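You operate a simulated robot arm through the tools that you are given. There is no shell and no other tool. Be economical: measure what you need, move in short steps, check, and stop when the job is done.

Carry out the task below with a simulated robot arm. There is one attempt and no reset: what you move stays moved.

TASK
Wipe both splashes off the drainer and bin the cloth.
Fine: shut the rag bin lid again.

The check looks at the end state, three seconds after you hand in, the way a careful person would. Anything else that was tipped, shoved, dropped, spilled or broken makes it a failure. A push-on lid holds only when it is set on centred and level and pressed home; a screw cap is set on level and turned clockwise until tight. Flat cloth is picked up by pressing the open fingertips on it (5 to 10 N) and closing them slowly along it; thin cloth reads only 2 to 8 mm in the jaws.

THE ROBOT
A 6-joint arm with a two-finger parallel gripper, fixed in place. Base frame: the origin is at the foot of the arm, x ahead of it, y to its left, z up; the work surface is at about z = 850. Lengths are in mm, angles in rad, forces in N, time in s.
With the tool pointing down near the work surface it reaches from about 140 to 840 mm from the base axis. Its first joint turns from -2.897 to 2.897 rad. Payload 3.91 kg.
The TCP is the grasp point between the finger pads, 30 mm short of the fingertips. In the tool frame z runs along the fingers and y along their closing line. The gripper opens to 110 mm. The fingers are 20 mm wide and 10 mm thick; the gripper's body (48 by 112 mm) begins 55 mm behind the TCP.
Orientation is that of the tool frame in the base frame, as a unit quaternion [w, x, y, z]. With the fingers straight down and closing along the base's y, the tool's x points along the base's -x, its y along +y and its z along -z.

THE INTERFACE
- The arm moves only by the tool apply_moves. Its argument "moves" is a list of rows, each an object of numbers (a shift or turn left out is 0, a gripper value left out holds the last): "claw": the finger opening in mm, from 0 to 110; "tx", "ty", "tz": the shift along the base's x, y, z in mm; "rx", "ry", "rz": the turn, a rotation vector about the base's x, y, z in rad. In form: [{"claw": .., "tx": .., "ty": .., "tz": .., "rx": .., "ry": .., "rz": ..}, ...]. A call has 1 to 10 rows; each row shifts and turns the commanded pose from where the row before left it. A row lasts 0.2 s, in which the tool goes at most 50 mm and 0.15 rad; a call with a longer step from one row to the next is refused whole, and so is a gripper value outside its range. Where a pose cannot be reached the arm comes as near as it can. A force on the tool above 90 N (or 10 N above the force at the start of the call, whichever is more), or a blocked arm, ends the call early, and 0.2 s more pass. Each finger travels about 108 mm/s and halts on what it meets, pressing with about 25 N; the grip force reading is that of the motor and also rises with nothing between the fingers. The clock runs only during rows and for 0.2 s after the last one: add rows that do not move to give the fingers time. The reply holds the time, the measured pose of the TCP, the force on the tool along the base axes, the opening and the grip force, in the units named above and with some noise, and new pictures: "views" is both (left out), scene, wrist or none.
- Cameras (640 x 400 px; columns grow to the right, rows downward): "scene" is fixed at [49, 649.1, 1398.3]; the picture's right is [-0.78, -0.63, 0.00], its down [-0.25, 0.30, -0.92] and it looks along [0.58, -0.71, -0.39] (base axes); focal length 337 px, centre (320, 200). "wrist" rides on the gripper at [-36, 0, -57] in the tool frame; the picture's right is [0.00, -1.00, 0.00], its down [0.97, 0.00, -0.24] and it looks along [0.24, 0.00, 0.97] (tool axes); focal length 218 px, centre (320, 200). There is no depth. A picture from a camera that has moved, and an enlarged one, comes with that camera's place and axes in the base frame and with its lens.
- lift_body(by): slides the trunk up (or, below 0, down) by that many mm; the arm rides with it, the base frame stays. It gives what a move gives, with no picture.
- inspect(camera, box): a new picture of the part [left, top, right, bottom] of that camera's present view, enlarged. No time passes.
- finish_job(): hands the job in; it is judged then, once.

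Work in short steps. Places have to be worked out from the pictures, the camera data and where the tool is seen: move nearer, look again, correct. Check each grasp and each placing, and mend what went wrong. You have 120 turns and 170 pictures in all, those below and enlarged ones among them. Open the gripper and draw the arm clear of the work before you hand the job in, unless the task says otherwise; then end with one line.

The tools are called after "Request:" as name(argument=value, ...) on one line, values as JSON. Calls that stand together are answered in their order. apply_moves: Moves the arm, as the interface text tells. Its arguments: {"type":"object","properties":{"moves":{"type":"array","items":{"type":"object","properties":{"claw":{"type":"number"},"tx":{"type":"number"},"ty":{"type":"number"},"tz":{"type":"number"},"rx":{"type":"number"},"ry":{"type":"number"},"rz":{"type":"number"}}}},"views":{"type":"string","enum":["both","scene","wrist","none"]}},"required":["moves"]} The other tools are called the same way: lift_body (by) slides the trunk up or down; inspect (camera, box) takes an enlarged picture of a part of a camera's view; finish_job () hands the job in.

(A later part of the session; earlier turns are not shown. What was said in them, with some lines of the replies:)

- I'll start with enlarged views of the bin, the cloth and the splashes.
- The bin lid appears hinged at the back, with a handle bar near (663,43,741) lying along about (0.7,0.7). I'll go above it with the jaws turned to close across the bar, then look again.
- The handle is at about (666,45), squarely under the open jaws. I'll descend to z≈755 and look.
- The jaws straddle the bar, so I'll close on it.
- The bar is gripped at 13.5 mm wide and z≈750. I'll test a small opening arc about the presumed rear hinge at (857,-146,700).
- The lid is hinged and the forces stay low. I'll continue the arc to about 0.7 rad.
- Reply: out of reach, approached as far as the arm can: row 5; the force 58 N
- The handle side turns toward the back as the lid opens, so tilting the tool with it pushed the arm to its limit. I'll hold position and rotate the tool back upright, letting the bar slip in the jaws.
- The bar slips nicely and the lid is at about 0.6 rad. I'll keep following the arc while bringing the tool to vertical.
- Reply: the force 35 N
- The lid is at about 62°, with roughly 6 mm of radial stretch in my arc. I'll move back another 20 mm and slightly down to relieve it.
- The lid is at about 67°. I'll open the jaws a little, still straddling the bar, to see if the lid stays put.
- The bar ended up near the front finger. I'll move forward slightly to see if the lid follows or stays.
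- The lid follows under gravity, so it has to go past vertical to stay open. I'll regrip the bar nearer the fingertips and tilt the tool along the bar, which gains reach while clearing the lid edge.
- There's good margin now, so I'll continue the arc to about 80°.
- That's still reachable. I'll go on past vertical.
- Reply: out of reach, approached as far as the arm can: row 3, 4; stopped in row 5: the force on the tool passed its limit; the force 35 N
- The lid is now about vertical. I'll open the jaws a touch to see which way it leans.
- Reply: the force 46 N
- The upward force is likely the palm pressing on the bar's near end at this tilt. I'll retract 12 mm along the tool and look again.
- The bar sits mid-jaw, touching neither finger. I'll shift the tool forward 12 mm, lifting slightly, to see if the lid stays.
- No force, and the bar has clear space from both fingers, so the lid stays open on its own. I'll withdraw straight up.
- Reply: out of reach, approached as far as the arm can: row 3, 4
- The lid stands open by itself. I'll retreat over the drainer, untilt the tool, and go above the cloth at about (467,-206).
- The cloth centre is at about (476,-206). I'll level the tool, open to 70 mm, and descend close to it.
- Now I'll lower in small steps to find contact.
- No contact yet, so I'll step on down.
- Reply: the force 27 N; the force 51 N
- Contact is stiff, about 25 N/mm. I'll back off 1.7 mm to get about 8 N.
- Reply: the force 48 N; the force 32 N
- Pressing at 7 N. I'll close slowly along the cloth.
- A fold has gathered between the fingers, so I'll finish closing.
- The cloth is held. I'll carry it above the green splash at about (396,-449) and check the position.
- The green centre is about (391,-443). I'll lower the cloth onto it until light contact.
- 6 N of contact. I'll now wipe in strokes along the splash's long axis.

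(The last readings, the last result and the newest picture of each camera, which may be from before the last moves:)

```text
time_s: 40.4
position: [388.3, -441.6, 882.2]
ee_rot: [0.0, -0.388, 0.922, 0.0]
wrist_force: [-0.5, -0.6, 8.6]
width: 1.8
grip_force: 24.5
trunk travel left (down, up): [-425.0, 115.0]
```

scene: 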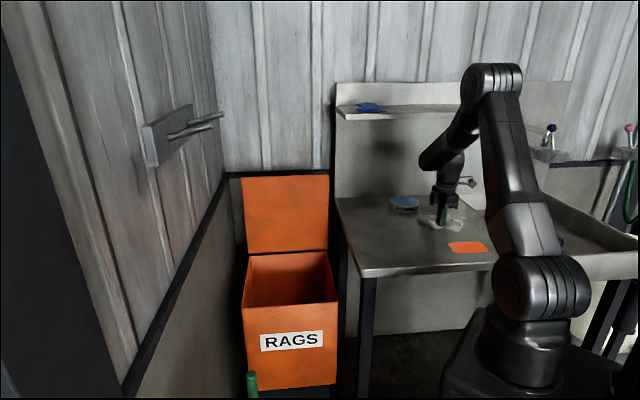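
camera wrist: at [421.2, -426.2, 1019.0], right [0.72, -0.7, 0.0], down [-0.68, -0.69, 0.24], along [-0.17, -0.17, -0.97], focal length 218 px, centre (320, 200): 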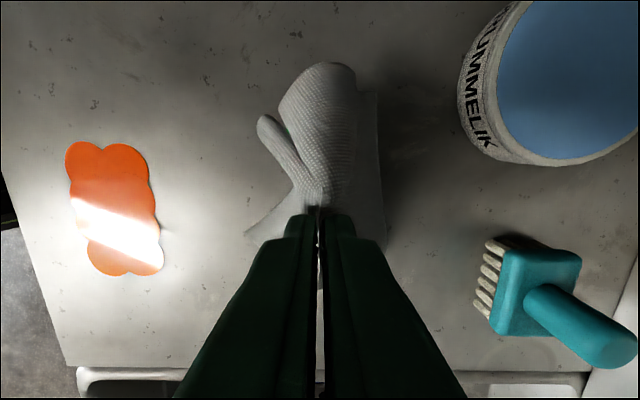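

Force is good at 8.6 N. Next is the rear strip, and then I'll come back.

Request:
apply_moves(moves=[{"tx": 18, "ty": 18}, {"tx": 18, "ty": 18}, {"tx": 15, "ty": -15}, {"tx": -18, "ty": -18}, {"tx": -18, "ty": -18}, {"tx": -18, "ty": -18}, {"tx": -18, "ty": -18}, {"tx": -15, "ty": 15}, {"tx": 18, "ty": 18}, {"tx": 18, "ty": 18}], views="none")

Request:
apply_moves(moves=[{"tz": 20}, {"tz": 40}, {"tz": 40}, {}])

Request:
inspect(camera="scene", box=[340, 160, 520, 280])

```text
time_s: 42.6
position: [389.5, -442.2, 881.8]
ee_rot: [0.001, -0.388, 0.922, 0.0]
wrist_force: [-2.3, -2.5, 28.4]
width: 2.0
grip_force: 25.0
trunk travel left (down, up): [-425.0, 115.0]
```

```text
time_s: 43.6
position: [389.9, -440.2, 980.5]
ee_rot: [0.0, -0.387, 0.922, 0.001]
wrist_force: [-0.2, 0.3, 0.9]
width: 2.0
grip_force: 24.8
trunk travel left (down, up): [-425.0, 115.0]
camera wrist: at [415.8, -415.0, 1037.9], right [0.72, -0.7, 0.0], down [-0.68, -0.69, 0.24], along [-0.17, -0.17, -0.97], focal length 218 px, centre (320, 200)
```

scene: 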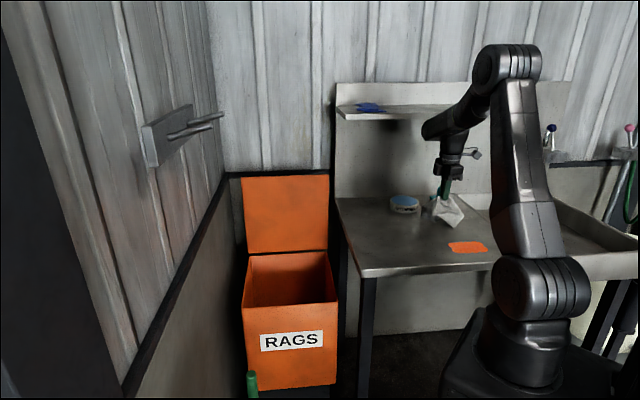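
wrist: 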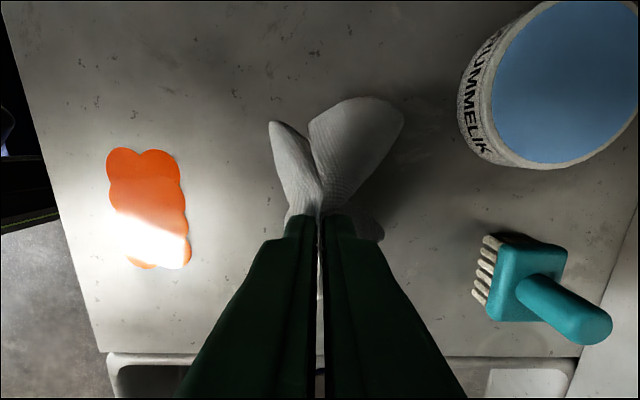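

```text
3.33 times, centred on (430, 220) of scene
camera zoom: at [49.0, 649.1, 1398.3], right [-0.78, -0.63, 0.0], down [-0.25, 0.3, -0.92], along [0.58, -0.71, -0.39], focal length 1124 px, centre (-47, 133)
```

zoom: 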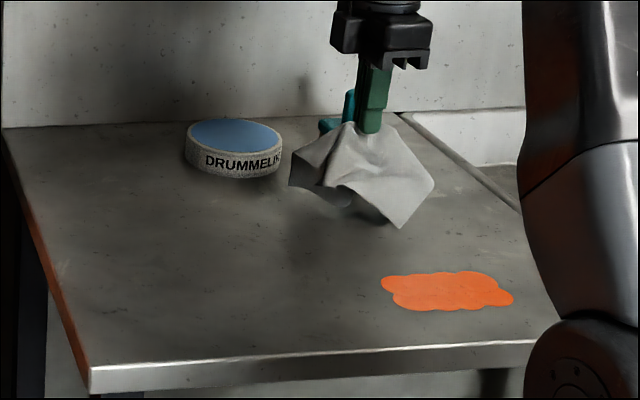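

Green looks gone. Moving to orange at (267,-348).

Request:
apply_moves(moves=[{"tx": -31, "ty": 23}, {"tx": -31, "ty": 23}, {"tx": -31, "ty": 23}, {"tx": -30, "ty": 23}, {"tz": -40}, {"tz": -35}, {"tz": -15}, {"tz": -5}, {}])

Request:
inspect(camera="scene", box=[340, 160, 520, 280])

```text
time_s: 45.6
position: [266.8, -348.8, 886.2]
ee_rot: [0.0, -0.389, 0.921, 0.0]
wrist_force: [-0.3, 0.0, 1.6]
width: 1.9
grip_force: 24.7
trunk travel left (down, up): [-425.0, 115.0]
camera wrist: at [293.1, -322.7, 943.1], right [0.72, -0.7, 0.0], down [-0.68, -0.69, 0.24], along [-0.17, -0.17, -0.97], focal length 218 px, centre (320, 200)
```

scene: 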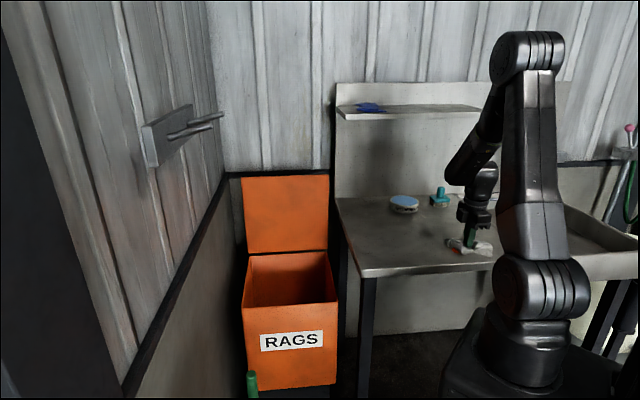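
wrist: 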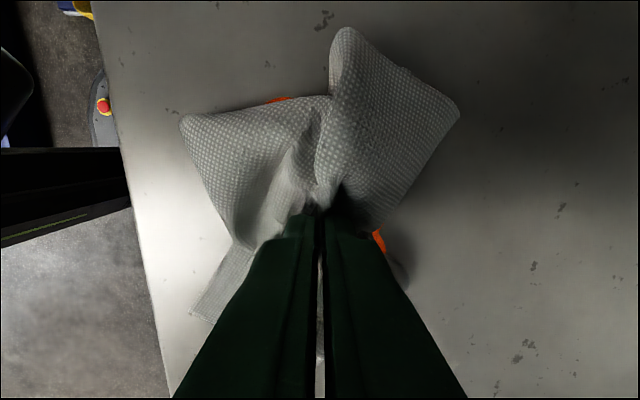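

```text
3.33 times, centred on (430, 220) of scene
camera zoom: at [49.0, 649.1, 1398.3], right [-0.78, -0.63, 0.0], down [-0.25, 0.3, -0.92], along [0.58, -0.71, -0.39], focal length 1124 px, centre (-47, 133)
```

zoom: 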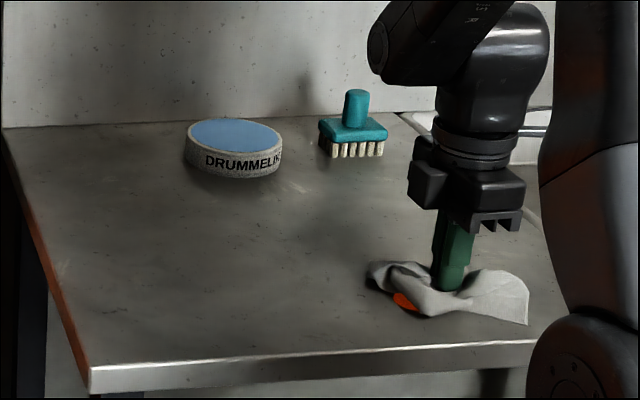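

Green is completely gone. I'll press down on the orange.

Request:
apply_moves(moves=[{"tz": -2}, {"tz": -1.5}, {"tz": -1}, {}], views="none")

```text
time_s: 46.6
position: [268.2, -349.5, 882.1]
ee_rot: [0.0, -0.388, 0.922, -0.001]
wrist_force: [0.0, 0.5, 18.9]
width: 1.8
grip_force: 25.5
trunk travel left (down, up): [-425.0, 115.0]
```

Request:
apply_moves(moves=[{"tx": 18, "ty": 18, "tz": 0.4}, {"tx": 18, "ty": 18}, {"tx": -15, "ty": 15}, {"tx": -18, "ty": -18}, {"tx": -18, "ty": -18}, {"tx": -18, "ty": -18}, {"tx": -18, "ty": -18}, {"tx": 15, "ty": -15}, {"tx": 18, "ty": 18}, {"tx": 18, "ty": 18}], views="scene")

Request:
apply_moves(moves=[{"tx": 18, "ty": 18}, {"tx": 18, "ty": 18}, {"tx": 15, "ty": -15}, {"tx": -18, "ty": -18}, {"tx": -18, "ty": -18}, {"tx": -18, "ty": -18}, {"tx": -18, "ty": -18}, {"tx": -15, "ty": 15}, {"tx": 18, "ty": 18}, {"tx": 18, "ty": 18}], views="none")

Request:
apply_moves(moves=[{"tz": 20}, {"tz": 40}, {"tz": 45}, {"tz": 45}, {}])

Request:
inspect(camera="scene", box=[340, 160, 520, 280])

```text
time_s: 48.8
position: [267.5, -348.8, 882.7]
ee_rot: [0.0, -0.388, 0.922, 0.0]
wrist_force: [-1.5, -2.3, 22.7]
width: 1.8
grip_force: 24.9
trunk travel left (down, up): [-425.0, 115.0]
```

scene: 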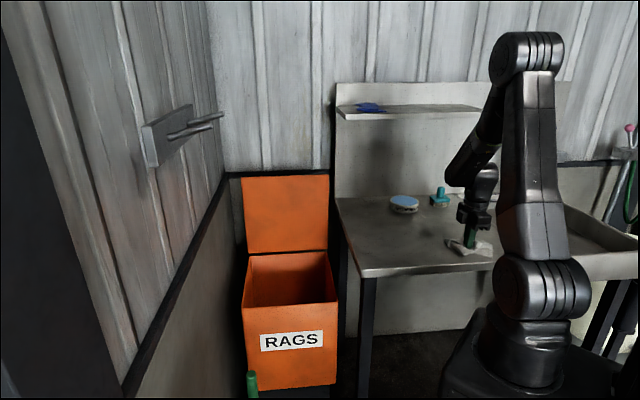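

```text
time_s: 51.0
position: [266.1, -348.0, 884.0]
ee_rot: [0.0, -0.387, 0.922, 0.0]
wrist_force: [-2.0, 0.0, 11.4]
width: 1.8
grip_force: 24.4
trunk travel left (down, up): [-425.0, 115.0]
```

```text
time_s: 52.2
position: [268.1, -348.8, 1031.0]
ee_rot: [-0.001, -0.388, 0.921, 0.001]
wrist_force: [0.8, 0.1, 0.6]
width: 1.8
grip_force: 25.1
trunk travel left (down, up): [-425.0, 115.0]
camera wrist: at [293.8, -323.3, 1089.2], right [0.72, -0.7, 0.0], down [-0.68, -0.69, 0.24], along [-0.17, -0.17, -0.97], focal length 218 px, centre (320, 200)
```

scene: 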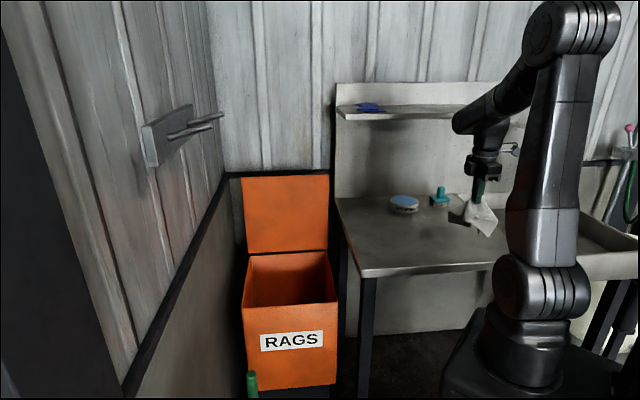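
wrist: 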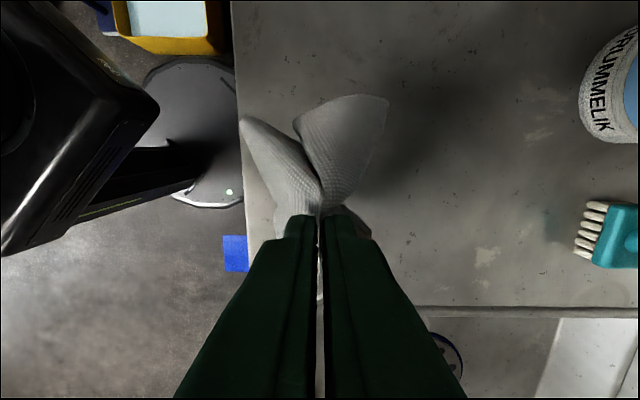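

```text
3.33 times, centred on (430, 220) of scene
camera zoom: at [49.0, 649.1, 1398.3], right [-0.78, -0.63, 0.0], down [-0.25, 0.3, -0.92], along [0.58, -0.71, -0.39], focal length 1124 px, centre (-47, 133)
```

zoom: 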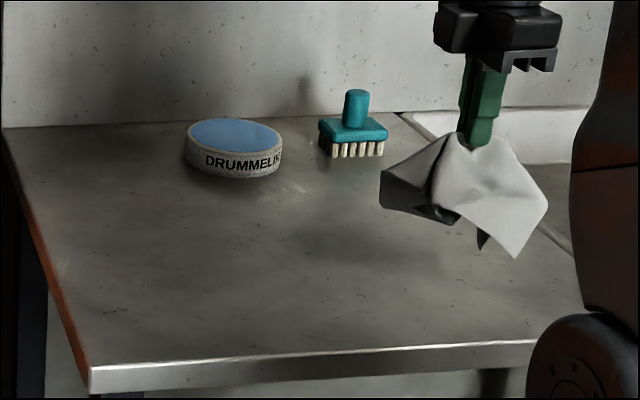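

Both splashes appear gone. I'll carry the cloth to above the bin mouth at (715,-8).

Request:
apply_moves(moves=[{"tx": 37, "ty": 28}, {"tx": 37, "ty": 28}, {"tx": 37, "ty": 28}, {"tx": 37, "ty": 28}, {"tx": 37, "ty": 28}, {"tx": 37, "ty": 28}, {"tx": 37, "ty": 28}, {"tx": 37, "ty": 28}, {"tx": 37, "ty": 28}, {"tx": 37, "ty": 28}], views="scene")

Request:
apply_moves(moves=[{"tx": 38, "ty": 30}, {"tx": 38, "ty": 30, "tz": -25}, {"tz": -45}, {"tz": -45}, {}])

Request:
inspect(camera="scene", box=[340, 160, 520, 280])

```text
time_s: 54.4
position: [637.0, -71.0, 1028.7]
ee_rot: [-0.001, -0.388, 0.922, 0.001]
wrist_force: [-0.3, -0.2, -1.4]
width: 1.9
grip_force: 25.2
trunk travel left (down, up): [-425.0, 115.0]
```

scene: 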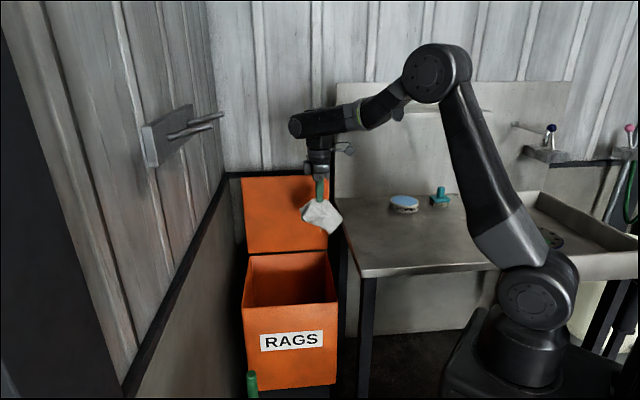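

```text
refused: row 2 steps farther than a row can; nothing moved
```

```text
3.33 times, centred on (430, 220) of scene
camera zoom: at [49.0, 649.1, 1398.3], right [-0.78, -0.63, 0.0], down [-0.25, 0.3, -0.92], along [0.58, -0.71, -0.39], focal length 1124 px, centre (-47, 133)
```

zoom: 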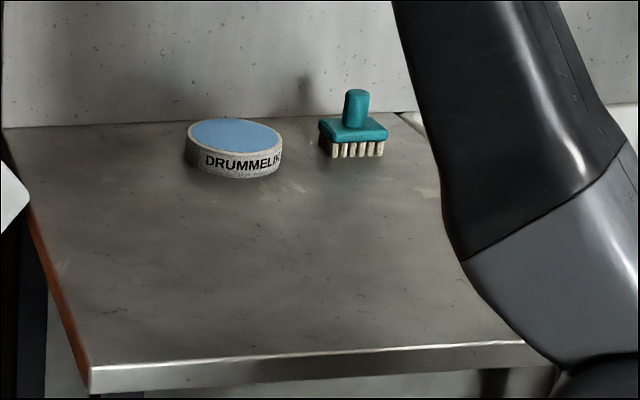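

The drainer is clean. I'll finish the move over the bin and lower the cloth.

Request:
apply_moves(moves=[{"tx": 38, "ty": 31}, {"tx": 38, "ty": 31}, {"tz": -40}, {"tz": -45}, {"tz": -45}, {"tz": -45}, {}])

```text
time_s: 56.0
position: [712.2, -8.7, 855.7]
ee_rot: [0.0, -0.387, 0.922, 0.0]
wrist_force: [0.1, -0.1, -0.2]
width: 1.8
grip_force: 24.9
trunk travel left (down, up): [-425.0, 115.0]
camera wrist: at [738.5, 17.8, 913.4], right [0.71, -0.7, 0.0], down [-0.68, -0.69, 0.24], along [-0.17, -0.17, -0.97], focal length 218 px, centre (320, 200)
```

scene: 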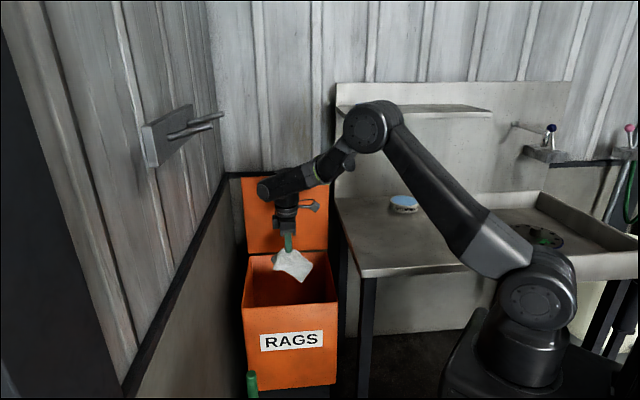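
wrist: 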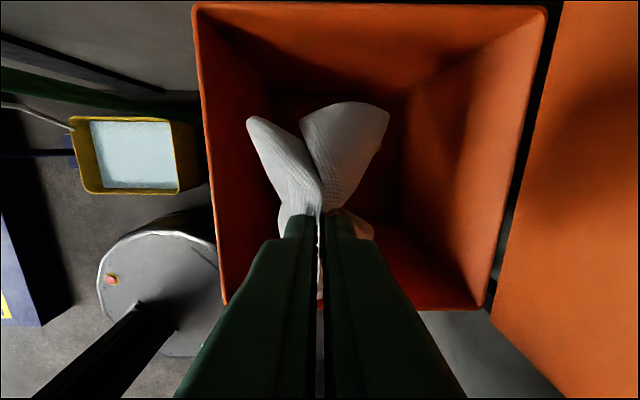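

The cloth is over the mouth. I'll shift slightly toward centre, lower it into the bin, and check.

Request:
apply_moves(moves=[{"tx": 20, "ty": -8, "tz": -30}, {"tz": -40}, {"tz": -35}, {"tz": -25}, {}])

```text
time_s: 57.2
position: [732.6, -15.8, 726.3]
ee_rot: [0.0, -0.387, 0.922, 0.001]
wrist_force: [0.3, -0.7, 0.2]
width: 1.6
grip_force: 24.6
trunk travel left (down, up): [-425.0, 115.0]
camera wrist: at [757.9, 10.9, 783.6], right [0.72, -0.7, 0.0], down [-0.68, -0.69, 0.24], along [-0.17, -0.17, -0.97], focal length 218 px, centre (320, 200)
```

scene: 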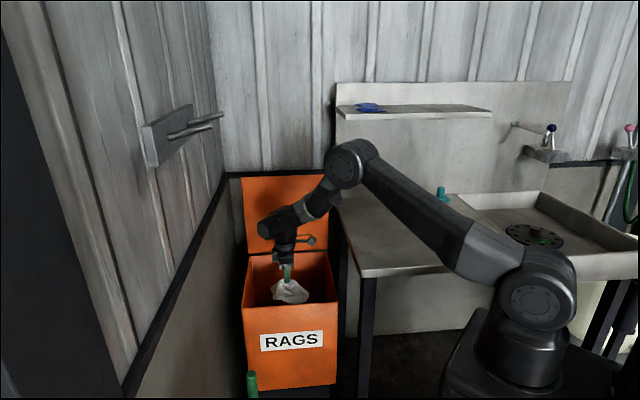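
wrist: 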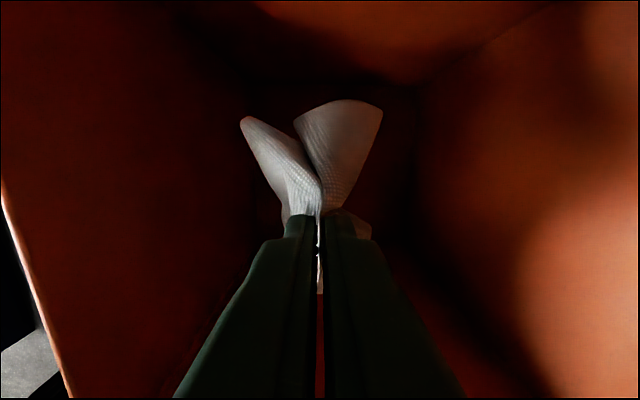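

The cloth is inside the bin, so I'll release and rise.

Request:
apply_moves(moves=[{"claw": 15}, {"claw": 30}, {"claw": 50}, {}, {}, {"tz": 30}, {"tz": 45}, {"tz": 45}, {"tz": 40}])

```text
time_s: 59.2
position: [732.7, -15.9, 885.6]
ee_rot: [-0.001, -0.389, 0.921, 0.001]
wrist_force: [0.1, 0.2, -0.4]
width: 49.8
grip_force: 0.1
trunk travel left (down, up): [-425.0, 115.0]
camera wrist: at [758.0, 10.2, 942.9], right [0.72, -0.7, 0.0], down [-0.68, -0.69, 0.24], along [-0.17, -0.17, -0.97], focal length 218 px, centre (320, 200)
```

scene: 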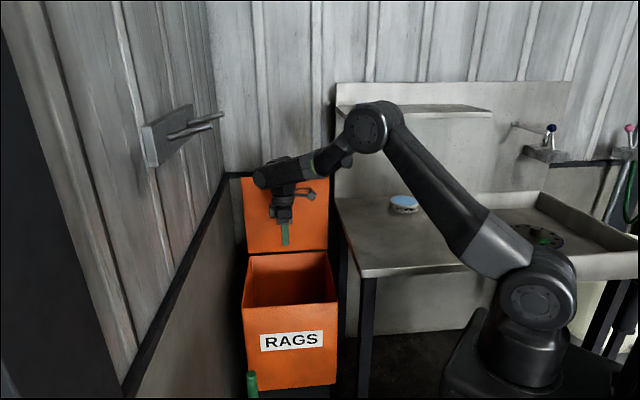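
wrist: 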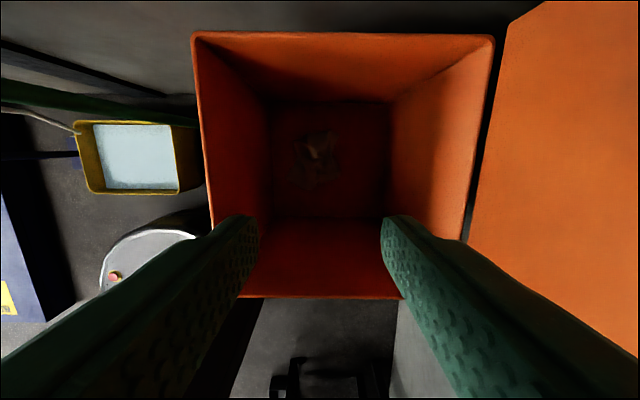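

The cloth lies in the bin bottom. To close the lid I'll return over the lid to the pose I withdrew from earlier, tilted along the bar. First I'll go up.

Request:
apply_moves(moves=[{"tz": 45, "claw": 40}, {"tz": 45}, {"tz": 45}, {"tz": 45}, {"tz": 25}, {"tx": 20, "ty": -26, "rx": 0.07, "ry": -0.07}, {"tx": 20, "ty": -26, "rx": 0.1, "ry": -0.1}, {"tx": 20, "ty": -26, "rx": 0.1, "ry": -0.1}, {}], views="none")

Request:
apply_moves(moves=[{"tx": 20, "ty": -24, "rx": 0.1, "ry": -0.1}, {"tx": 20, "ty": -24, "rx": 0.1, "ry": -0.1}, {"tx": 20, "ty": -24, "rx": 0.08, "ry": -0.08}, {"tx": 20, "ty": -12}, {"tz": -15}, {}])

```text
time_s: 61.2
position: [794.5, -92.7, 1091.8]
ee_rot: [0.175, -0.381, 0.905, 0.073]
wrist_force: [0.4, 0.5, -1.0]
width: 40.2
grip_force: 0.1
trunk travel left (down, up): [-425.0, 115.0]
```

```text
time_s: 62.6
position: [867.3, -170.4, 1073.8]
ee_rot: [0.35, -0.36, 0.853, 0.142]
wrist_force: [-0.8, -0.4, -0.4]
width: 39.8
grip_force: 0.1
out of reach, approached as far as the arm can: row 4
trunk travel left (down, up): [-425.0, 115.0]
camera wrist: at [858.0, -181.0, 1139.7], right [0.71, -0.7, 0.01], down [-0.6, -0.62, -0.51], along [0.36, 0.36, -0.86], focal length 218 px, centre (320, 200)
```

scene: 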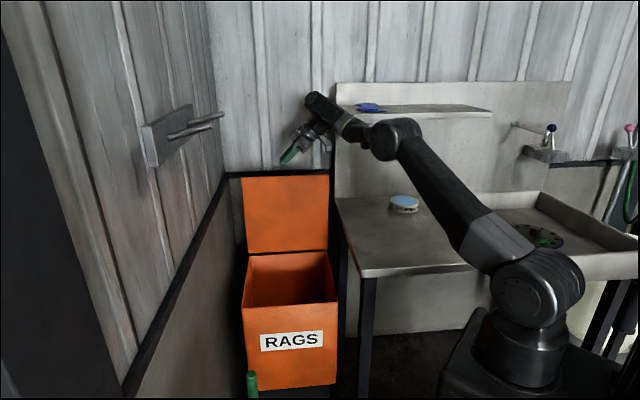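
wrist: 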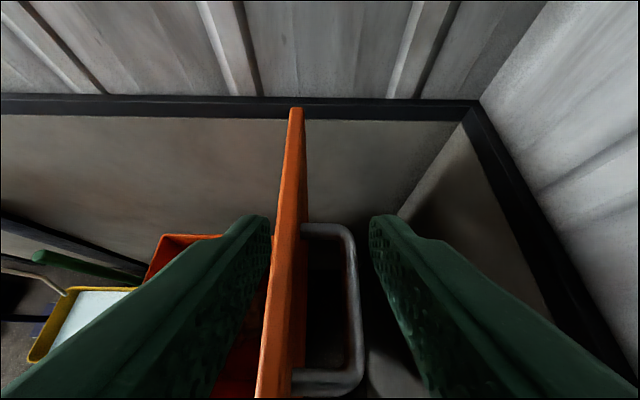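

The front finger would land on the lid edge, so I need to shift backward about 20 mm. I'll descend partway while shifting, then check.

Request:
apply_moves(moves=[{"tx": 2, "ty": -12, "tz": -12}, {"tx": 2, "ty": -12, "tz": -12}, {"tx": 3, "ty": -3}, {}], views="wrist")

```text
time_s: 63.6
position: [871.6, -197.1, 1043.0]
ee_rot: [0.349, -0.358, 0.854, 0.146]
wrist_force: [0.2, 0.6, 1.1]
width: 39.8
grip_force: 0.0
out of reach, approached as far as the arm can: row 3
trunk travel left (down, up): [-425.0, 115.0]
camera wrist: at [861.7, -207.5, 1109.2], right [0.71, -0.7, 0.0], down [-0.6, -0.61, -0.51], along [0.36, 0.36, -0.86], focal length 218 px, centre (320, 200)
```

wrist: 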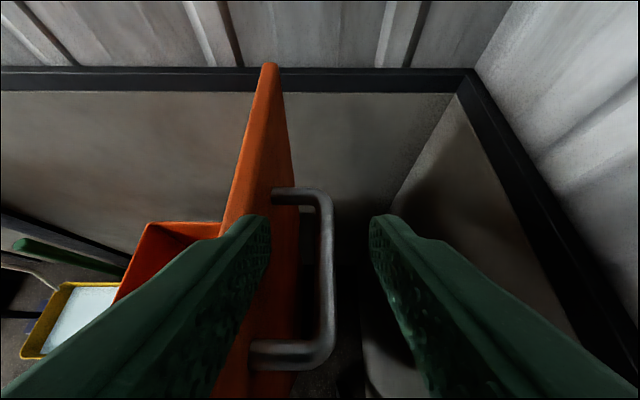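

This matches the earlier exit line, so I'll descend straight to z≈998.

Request:
apply_moves(moves=[{"tz": -15, "tx": 2, "ty": 2}, {"tz": -15, "tx": 1, "ty": 1}, {"tz": -14}, {}], views="wrist")

```text
time_s: 64.6
position: [871.8, -194.0, 1007.2]
ee_rot: [0.351, -0.359, 0.853, 0.143]
wrist_force: [-0.1, 1.0, 0.3]
width: 40.0
grip_force: 0.0
trunk travel left (down, up): [-425.0, 115.0]
camera wrist: at [862.1, -204.1, 1072.7], right [0.71, -0.7, 0.01], down [-0.6, -0.62, -0.51], along [0.36, 0.36, -0.86], focal length 218 px, centre (320, 200)
```

wrist: 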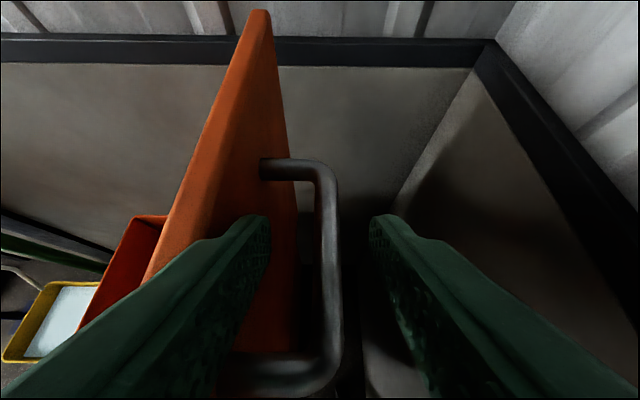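

The fingers straddle the bar. I'll go down a bit more and grip.

Request:
apply_moves(moves=[{"tz": -8}, {"claw": 25}, {"claw": 10}, {"claw": 6}, {}], views="wrist")

```text
time_s: 65.8
position: [872.1, -194.8, 1000.2]
ee_rot: [0.352, -0.359, 0.853, 0.143]
wrist_force: [2.6, -0.2, 11.0]
width: 7.2
grip_force: 1.5
trunk travel left (down, up): [-425.0, 115.0]
camera wrist: at [861.6, -204.2, 1066.4], right [0.71, -0.7, 0.01], down [-0.6, -0.62, -0.51], along [0.36, 0.36, -0.86], focal length 218 px, centre (320, 200)
```

wrist: 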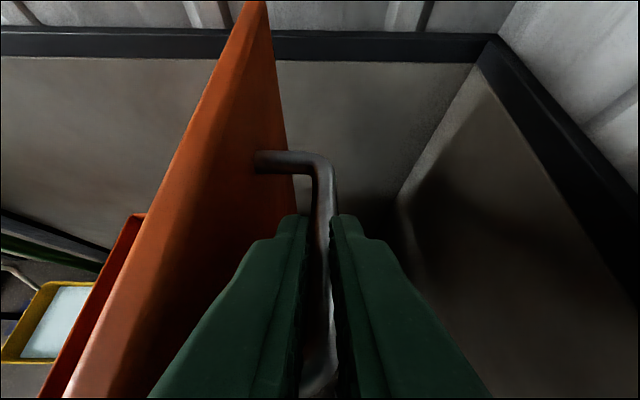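

The grip is only on the bar's upper curve. I'll straddle loosely instead, pull forward with the rear finger while reducing tilt, and regrip lower later.

Request:
apply_moves(moves=[{"claw": 22}, {"tx": -9, "ty": 9, "rx": -0.03, "ry": 0.03}, {"tx": -9, "ty": 9, "rx": -0.03, "ry": 0.03}, {"tx": -9, "ty": 9, "rx": -0.03, "ry": 0.03}, {}])

```text
time_s: 67.0
position: [842.0, -167.6, 995.7]
ee_rot: [0.294, -0.367, 0.874, 0.121]
wrist_force: [0.0, 0.4, 0.5]
width: 22.0
grip_force: 0.1
trunk travel left (down, up): [-425.0, 115.0]
camera wrist: at [838.0, -171.0, 1063.7], right [0.71, -0.7, 0.0], down [-0.64, -0.66, -0.39], along [0.28, 0.28, -0.92], focal length 218 px, centre (320, 200)
```

scene: 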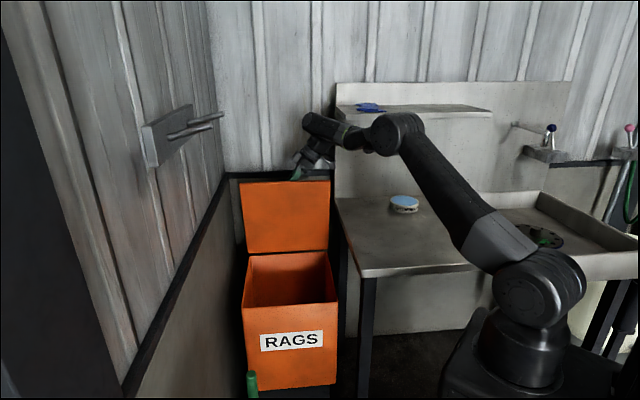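
wrist: 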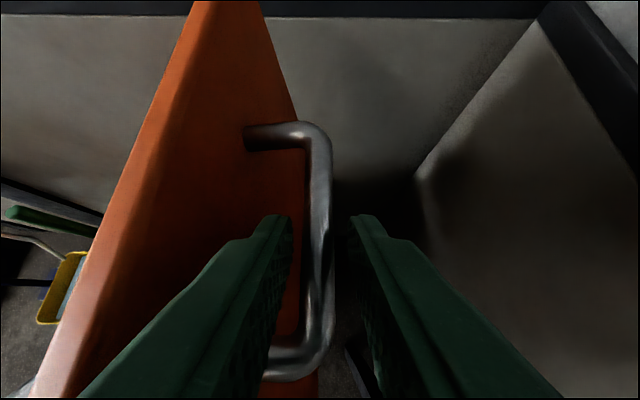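

The lid has come forward of vertical. I'll lower and grip the bar properly.

Request:
apply_moves(moves=[{"tz": -14}, {"claw": 10}, {"claw": 6}, {}], views="wrist")

```text
time_s: 68.0
position: [843.5, -167.6, 984.0]
ee_rot: [0.295, -0.367, 0.874, 0.12]
wrist_force: [-0.8, 0.3, -1.4]
width: 13.8
grip_force: 44.8
trunk travel left (down, up): [-425.0, 115.0]
camera wrist: at [839.5, -171.6, 1051.0], right [0.71, -0.7, 0.01], down [-0.64, -0.66, -0.4], along [0.28, 0.28, -0.92], focal length 218 px, centre (320, 200)
```

wrist: 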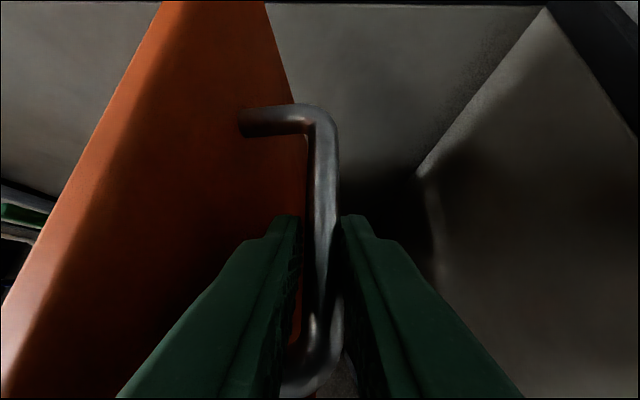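

The grip is firm at 13.8 mm. I'll reverse the arc from 1.4 down to 1.0 rad, easing the tilt.

Request:
apply_moves(moves=[{"tx": -19.4, "ty": 19.4, "tz": -0.8, "rx": -0.05, "ry": 0.05}, {"tx": -19.3, "ty": 19.3, "tz": -3.6, "rx": -0.05, "ry": 0.05}, {"tx": -18.9, "ty": 18.9, "tz": -6.3, "rx": -0.05, "ry": 0.05}, {"tx": -18.4, "ty": 18.4, "tz": -8.9, "rx": -0.05, "ry": 0.05}, {}], views="scene")

```text
time_s: 69.2
position: [767.8, -88.9, 965.6]
ee_rot: [0.169, -0.382, 0.906, 0.069]
wrist_force: [2.9, 10.1, 9.6]
width: 14.0
grip_force: 45.2
trunk travel left (down, up): [-425.0, 115.0]
```

scene: 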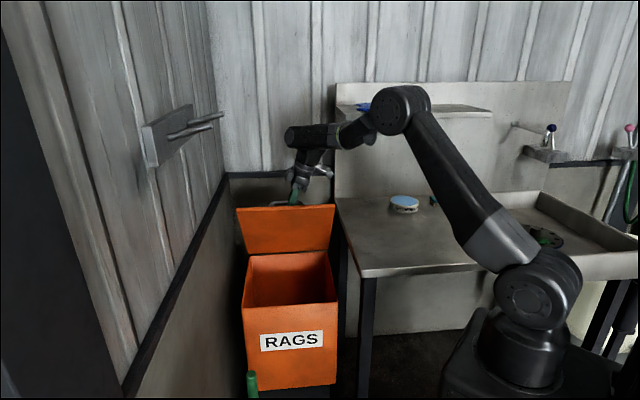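

Request:
apply_moves(moves=[{"tx": -17.7, "ty": 17.7, "tz": -11.5, "rx": -0.05, "ry": 0.05}, {"tx": -16.8, "ty": 16.8, "tz": -13.9, "rx": -0.05, "ry": 0.05}, {"tx": -15.7, "ty": 15.7, "tz": -16.2, "rx": -0.05, "ry": 0.05}, {"tx": -14.5, "ty": 14.5, "tz": -18.3, "rx": -0.05, "ry": 0.05}, {"tx": -13.1, "ty": 13.1, "tz": -20.3, "rx": -0.05, "ry": 0.05}, {}])

```text
time_s: 70.6
position: [688.8, -12.6, 884.7]
ee_rot: [0.006, -0.387, 0.922, 0.002]
wrist_force: [2.2, 5.4, -1.7]
width: 13.7
grip_force: 45.2
trunk travel left (down, up): [-425.0, 115.0]
camera wrist: at [714.3, 12.4, 942.1], right [0.71, -0.7, 0.0], down [-0.68, -0.7, 0.23], along [-0.16, -0.16, -0.97], focal length 218 px, centre (320, 200)
```

scene: 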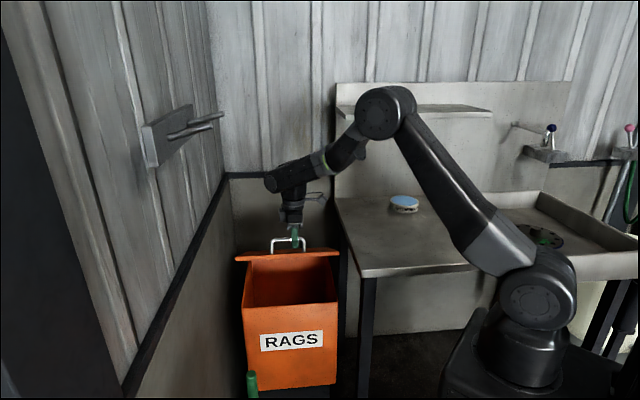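
wrist: 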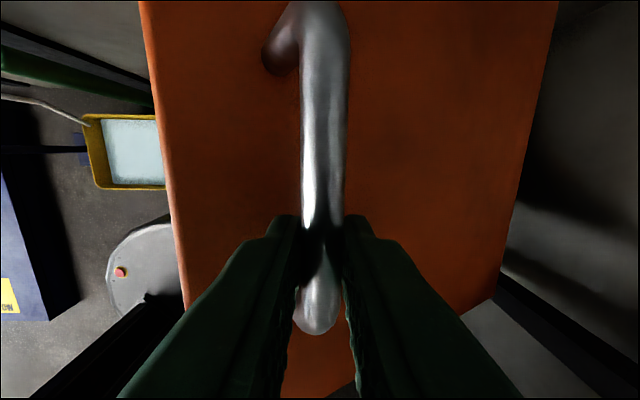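

Request:
apply_moves(moves=[{"tx": -11.6, "ty": 11.6, "tz": -22}, {"tx": -10, "ty": 10, "tz": -23.6}, {"tx": -8.3, "ty": 8.3, "tz": -24.9}, {"tx": -6.5, "ty": 6.5, "tz": -25.9}, {"tx": -2.5, "ty": 2.5, "tz": -13.4}, {}], views="scene")

```text
time_s: 72.0
position: [651.0, 24.5, 774.1]
ee_rot: [0.006, -0.388, 0.922, 0.003]
wrist_force: [1.7, 1.1, -3.0]
width: 13.7
grip_force: 45.2
trunk travel left (down, up): [-425.0, 115.0]
```

scene: 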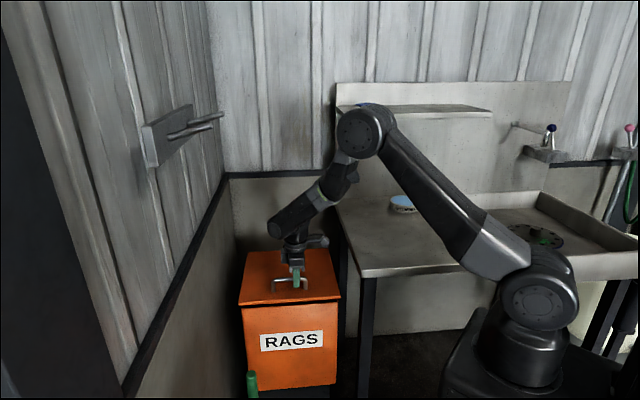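

The lid is nearly shut. I'll lower the last bit in small steps.

Request:
apply_moves(moves=[{"tx": -1, "ty": 1, "tz": -5}, {"tx": -1, "ty": 1, "tz": -5}, {"tz": -3}, {}], views="none")

```text
time_s: 73.0
position: [649.4, 27.0, 763.0]
ee_rot: [0.008, -0.389, 0.921, 0.003]
wrist_force: [0.7, 0.5, 6.5]
width: 13.6
grip_force: 45.1
trunk travel left (down, up): [-425.0, 115.0]
```

Request:
apply_moves(moves=[{"tz": -1}, {"tz": -1}, {}], views="none")

```text
time_s: 73.8
position: [649.8, 26.7, 761.4]
ee_rot: [0.009, -0.387, 0.922, 0.002]
wrist_force: [-0.7, -1.7, 28.1]
width: 13.4
grip_force: 45.0
trunk travel left (down, up): [-425.0, 115.0]
```

28 N of resistance means the lid is seated. I'll open and rise clear.

Request:
apply_moves(moves=[{"claw": 30}, {"claw": 60}, {}, {"tz": 30}, {"tz": 45}, {"tz": 45}, {"tz": 45}, {"tz": 45}, {}])

Request:
inspect(camera="scene", box=[220, 230, 380, 400])

```text
time_s: 75.8
position: [651.5, 25.1, 968.4]
ee_rot: [0.006, -0.387, 0.922, 0.003]
wrist_force: [0.8, 0.7, -0.4]
width: 59.9
grip_force: 0.1
trunk travel left (down, up): [-425.0, 115.0]
camera wrist: at [676.1, 50.8, 1026.2], right [0.71, -0.7, 0.0], down [-0.68, -0.7, 0.23], along [-0.16, -0.16, -0.97], focal length 218 px, centre (320, 200)
```

scene: 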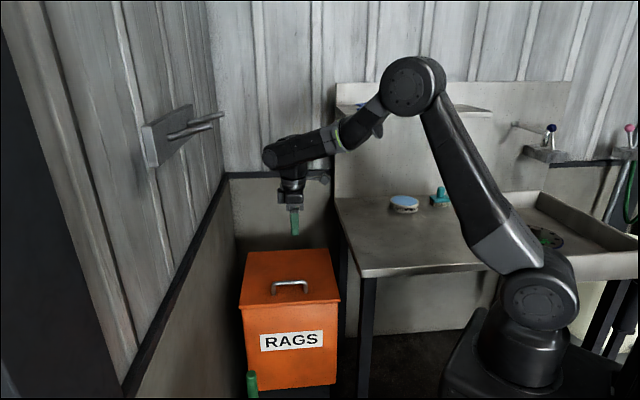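
wrist: 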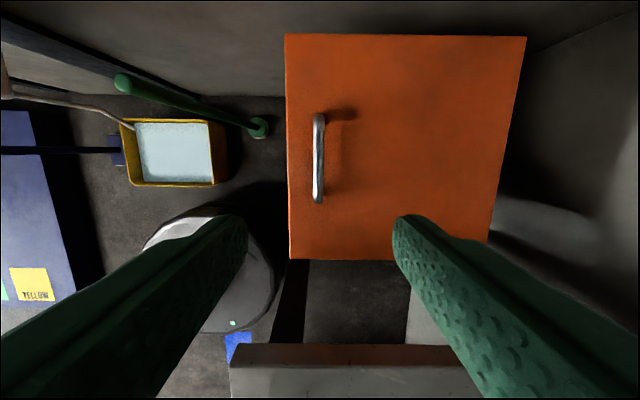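

```text
2.35 times, centred on (300, 315) of scene
camera zoom: at [49.0, 649.1, 1398.3], right [-0.78, -0.63, 0.0], down [-0.25, 0.3, -0.92], along [0.58, -0.71, -0.39], focal length 793 px, centre (367, -71)
```

zoom: 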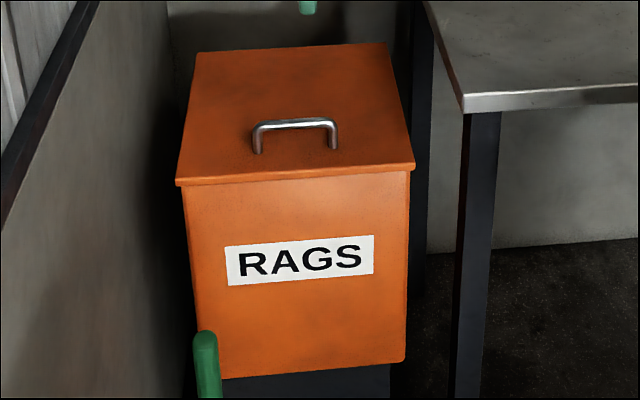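

The lid looks exactly as it did at the start. I'll withdraw over the drainer for a final look at both splash spots from above.

Request:
apply_moves(moves=[{"tx": -26, "ty": -38, "tz": 18}, {"tx": -26, "ty": -38, "tz": 18}, {"tx": -26, "ty": -38, "tz": 18}, {"tx": -26, "ty": -38, "tz": 18}, {"tx": -26, "ty": -38, "tz": 18}, {"tx": -26, "ty": -38, "tz": 18}, {"tx": -26, "ty": -38, "tz": 18, "claw": 100}, {"tx": -26, "ty": -38, "tz": 18}, {}])

```text
time_s: 77.8
position: [443.4, -278.9, 1112.9]
ee_rot: [0.007, -0.388, 0.922, 0.003]
wrist_force: [0.9, -1.2, 0.2]
width: 100.1
grip_force: 0.1
trunk travel left (down, up): [-425.0, 115.0]
camera wrist: at [467.7, -253.2, 1171.6], right [0.72, -0.7, 0.0], down [-0.68, -0.7, 0.23], along [-0.16, -0.16, -0.97], focal length 218 px, centre (320, 200)
```

scene: 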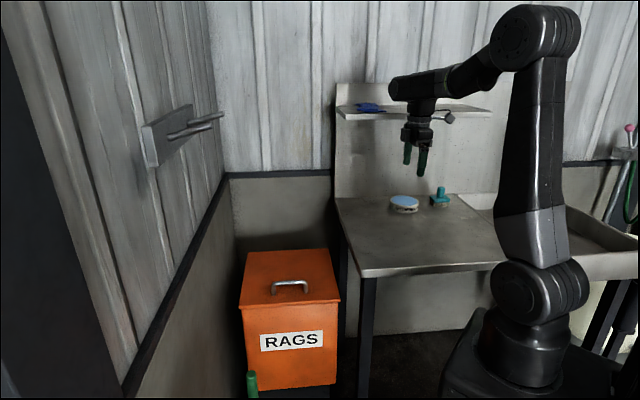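
wrist: 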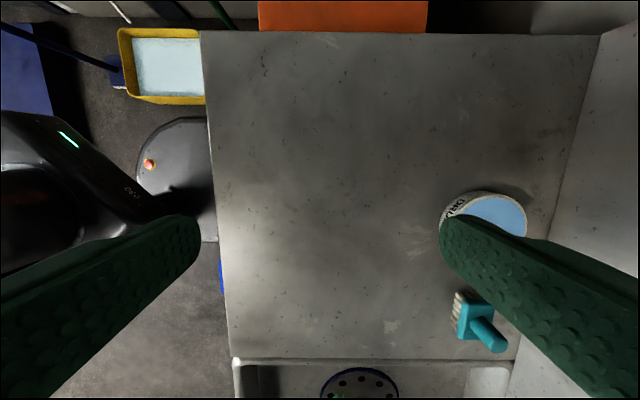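

Both splash spots are clean, the cloth is in the bin, the lid is shut and the other items look undisturbed. The gripper is open and clear, so I'm handing in.

Request:
finish_job()

```text
The job is handed in.
```

Both splashes are wiped off the drainer, the cloth is in the rag bin, and the bin lid is shut again.
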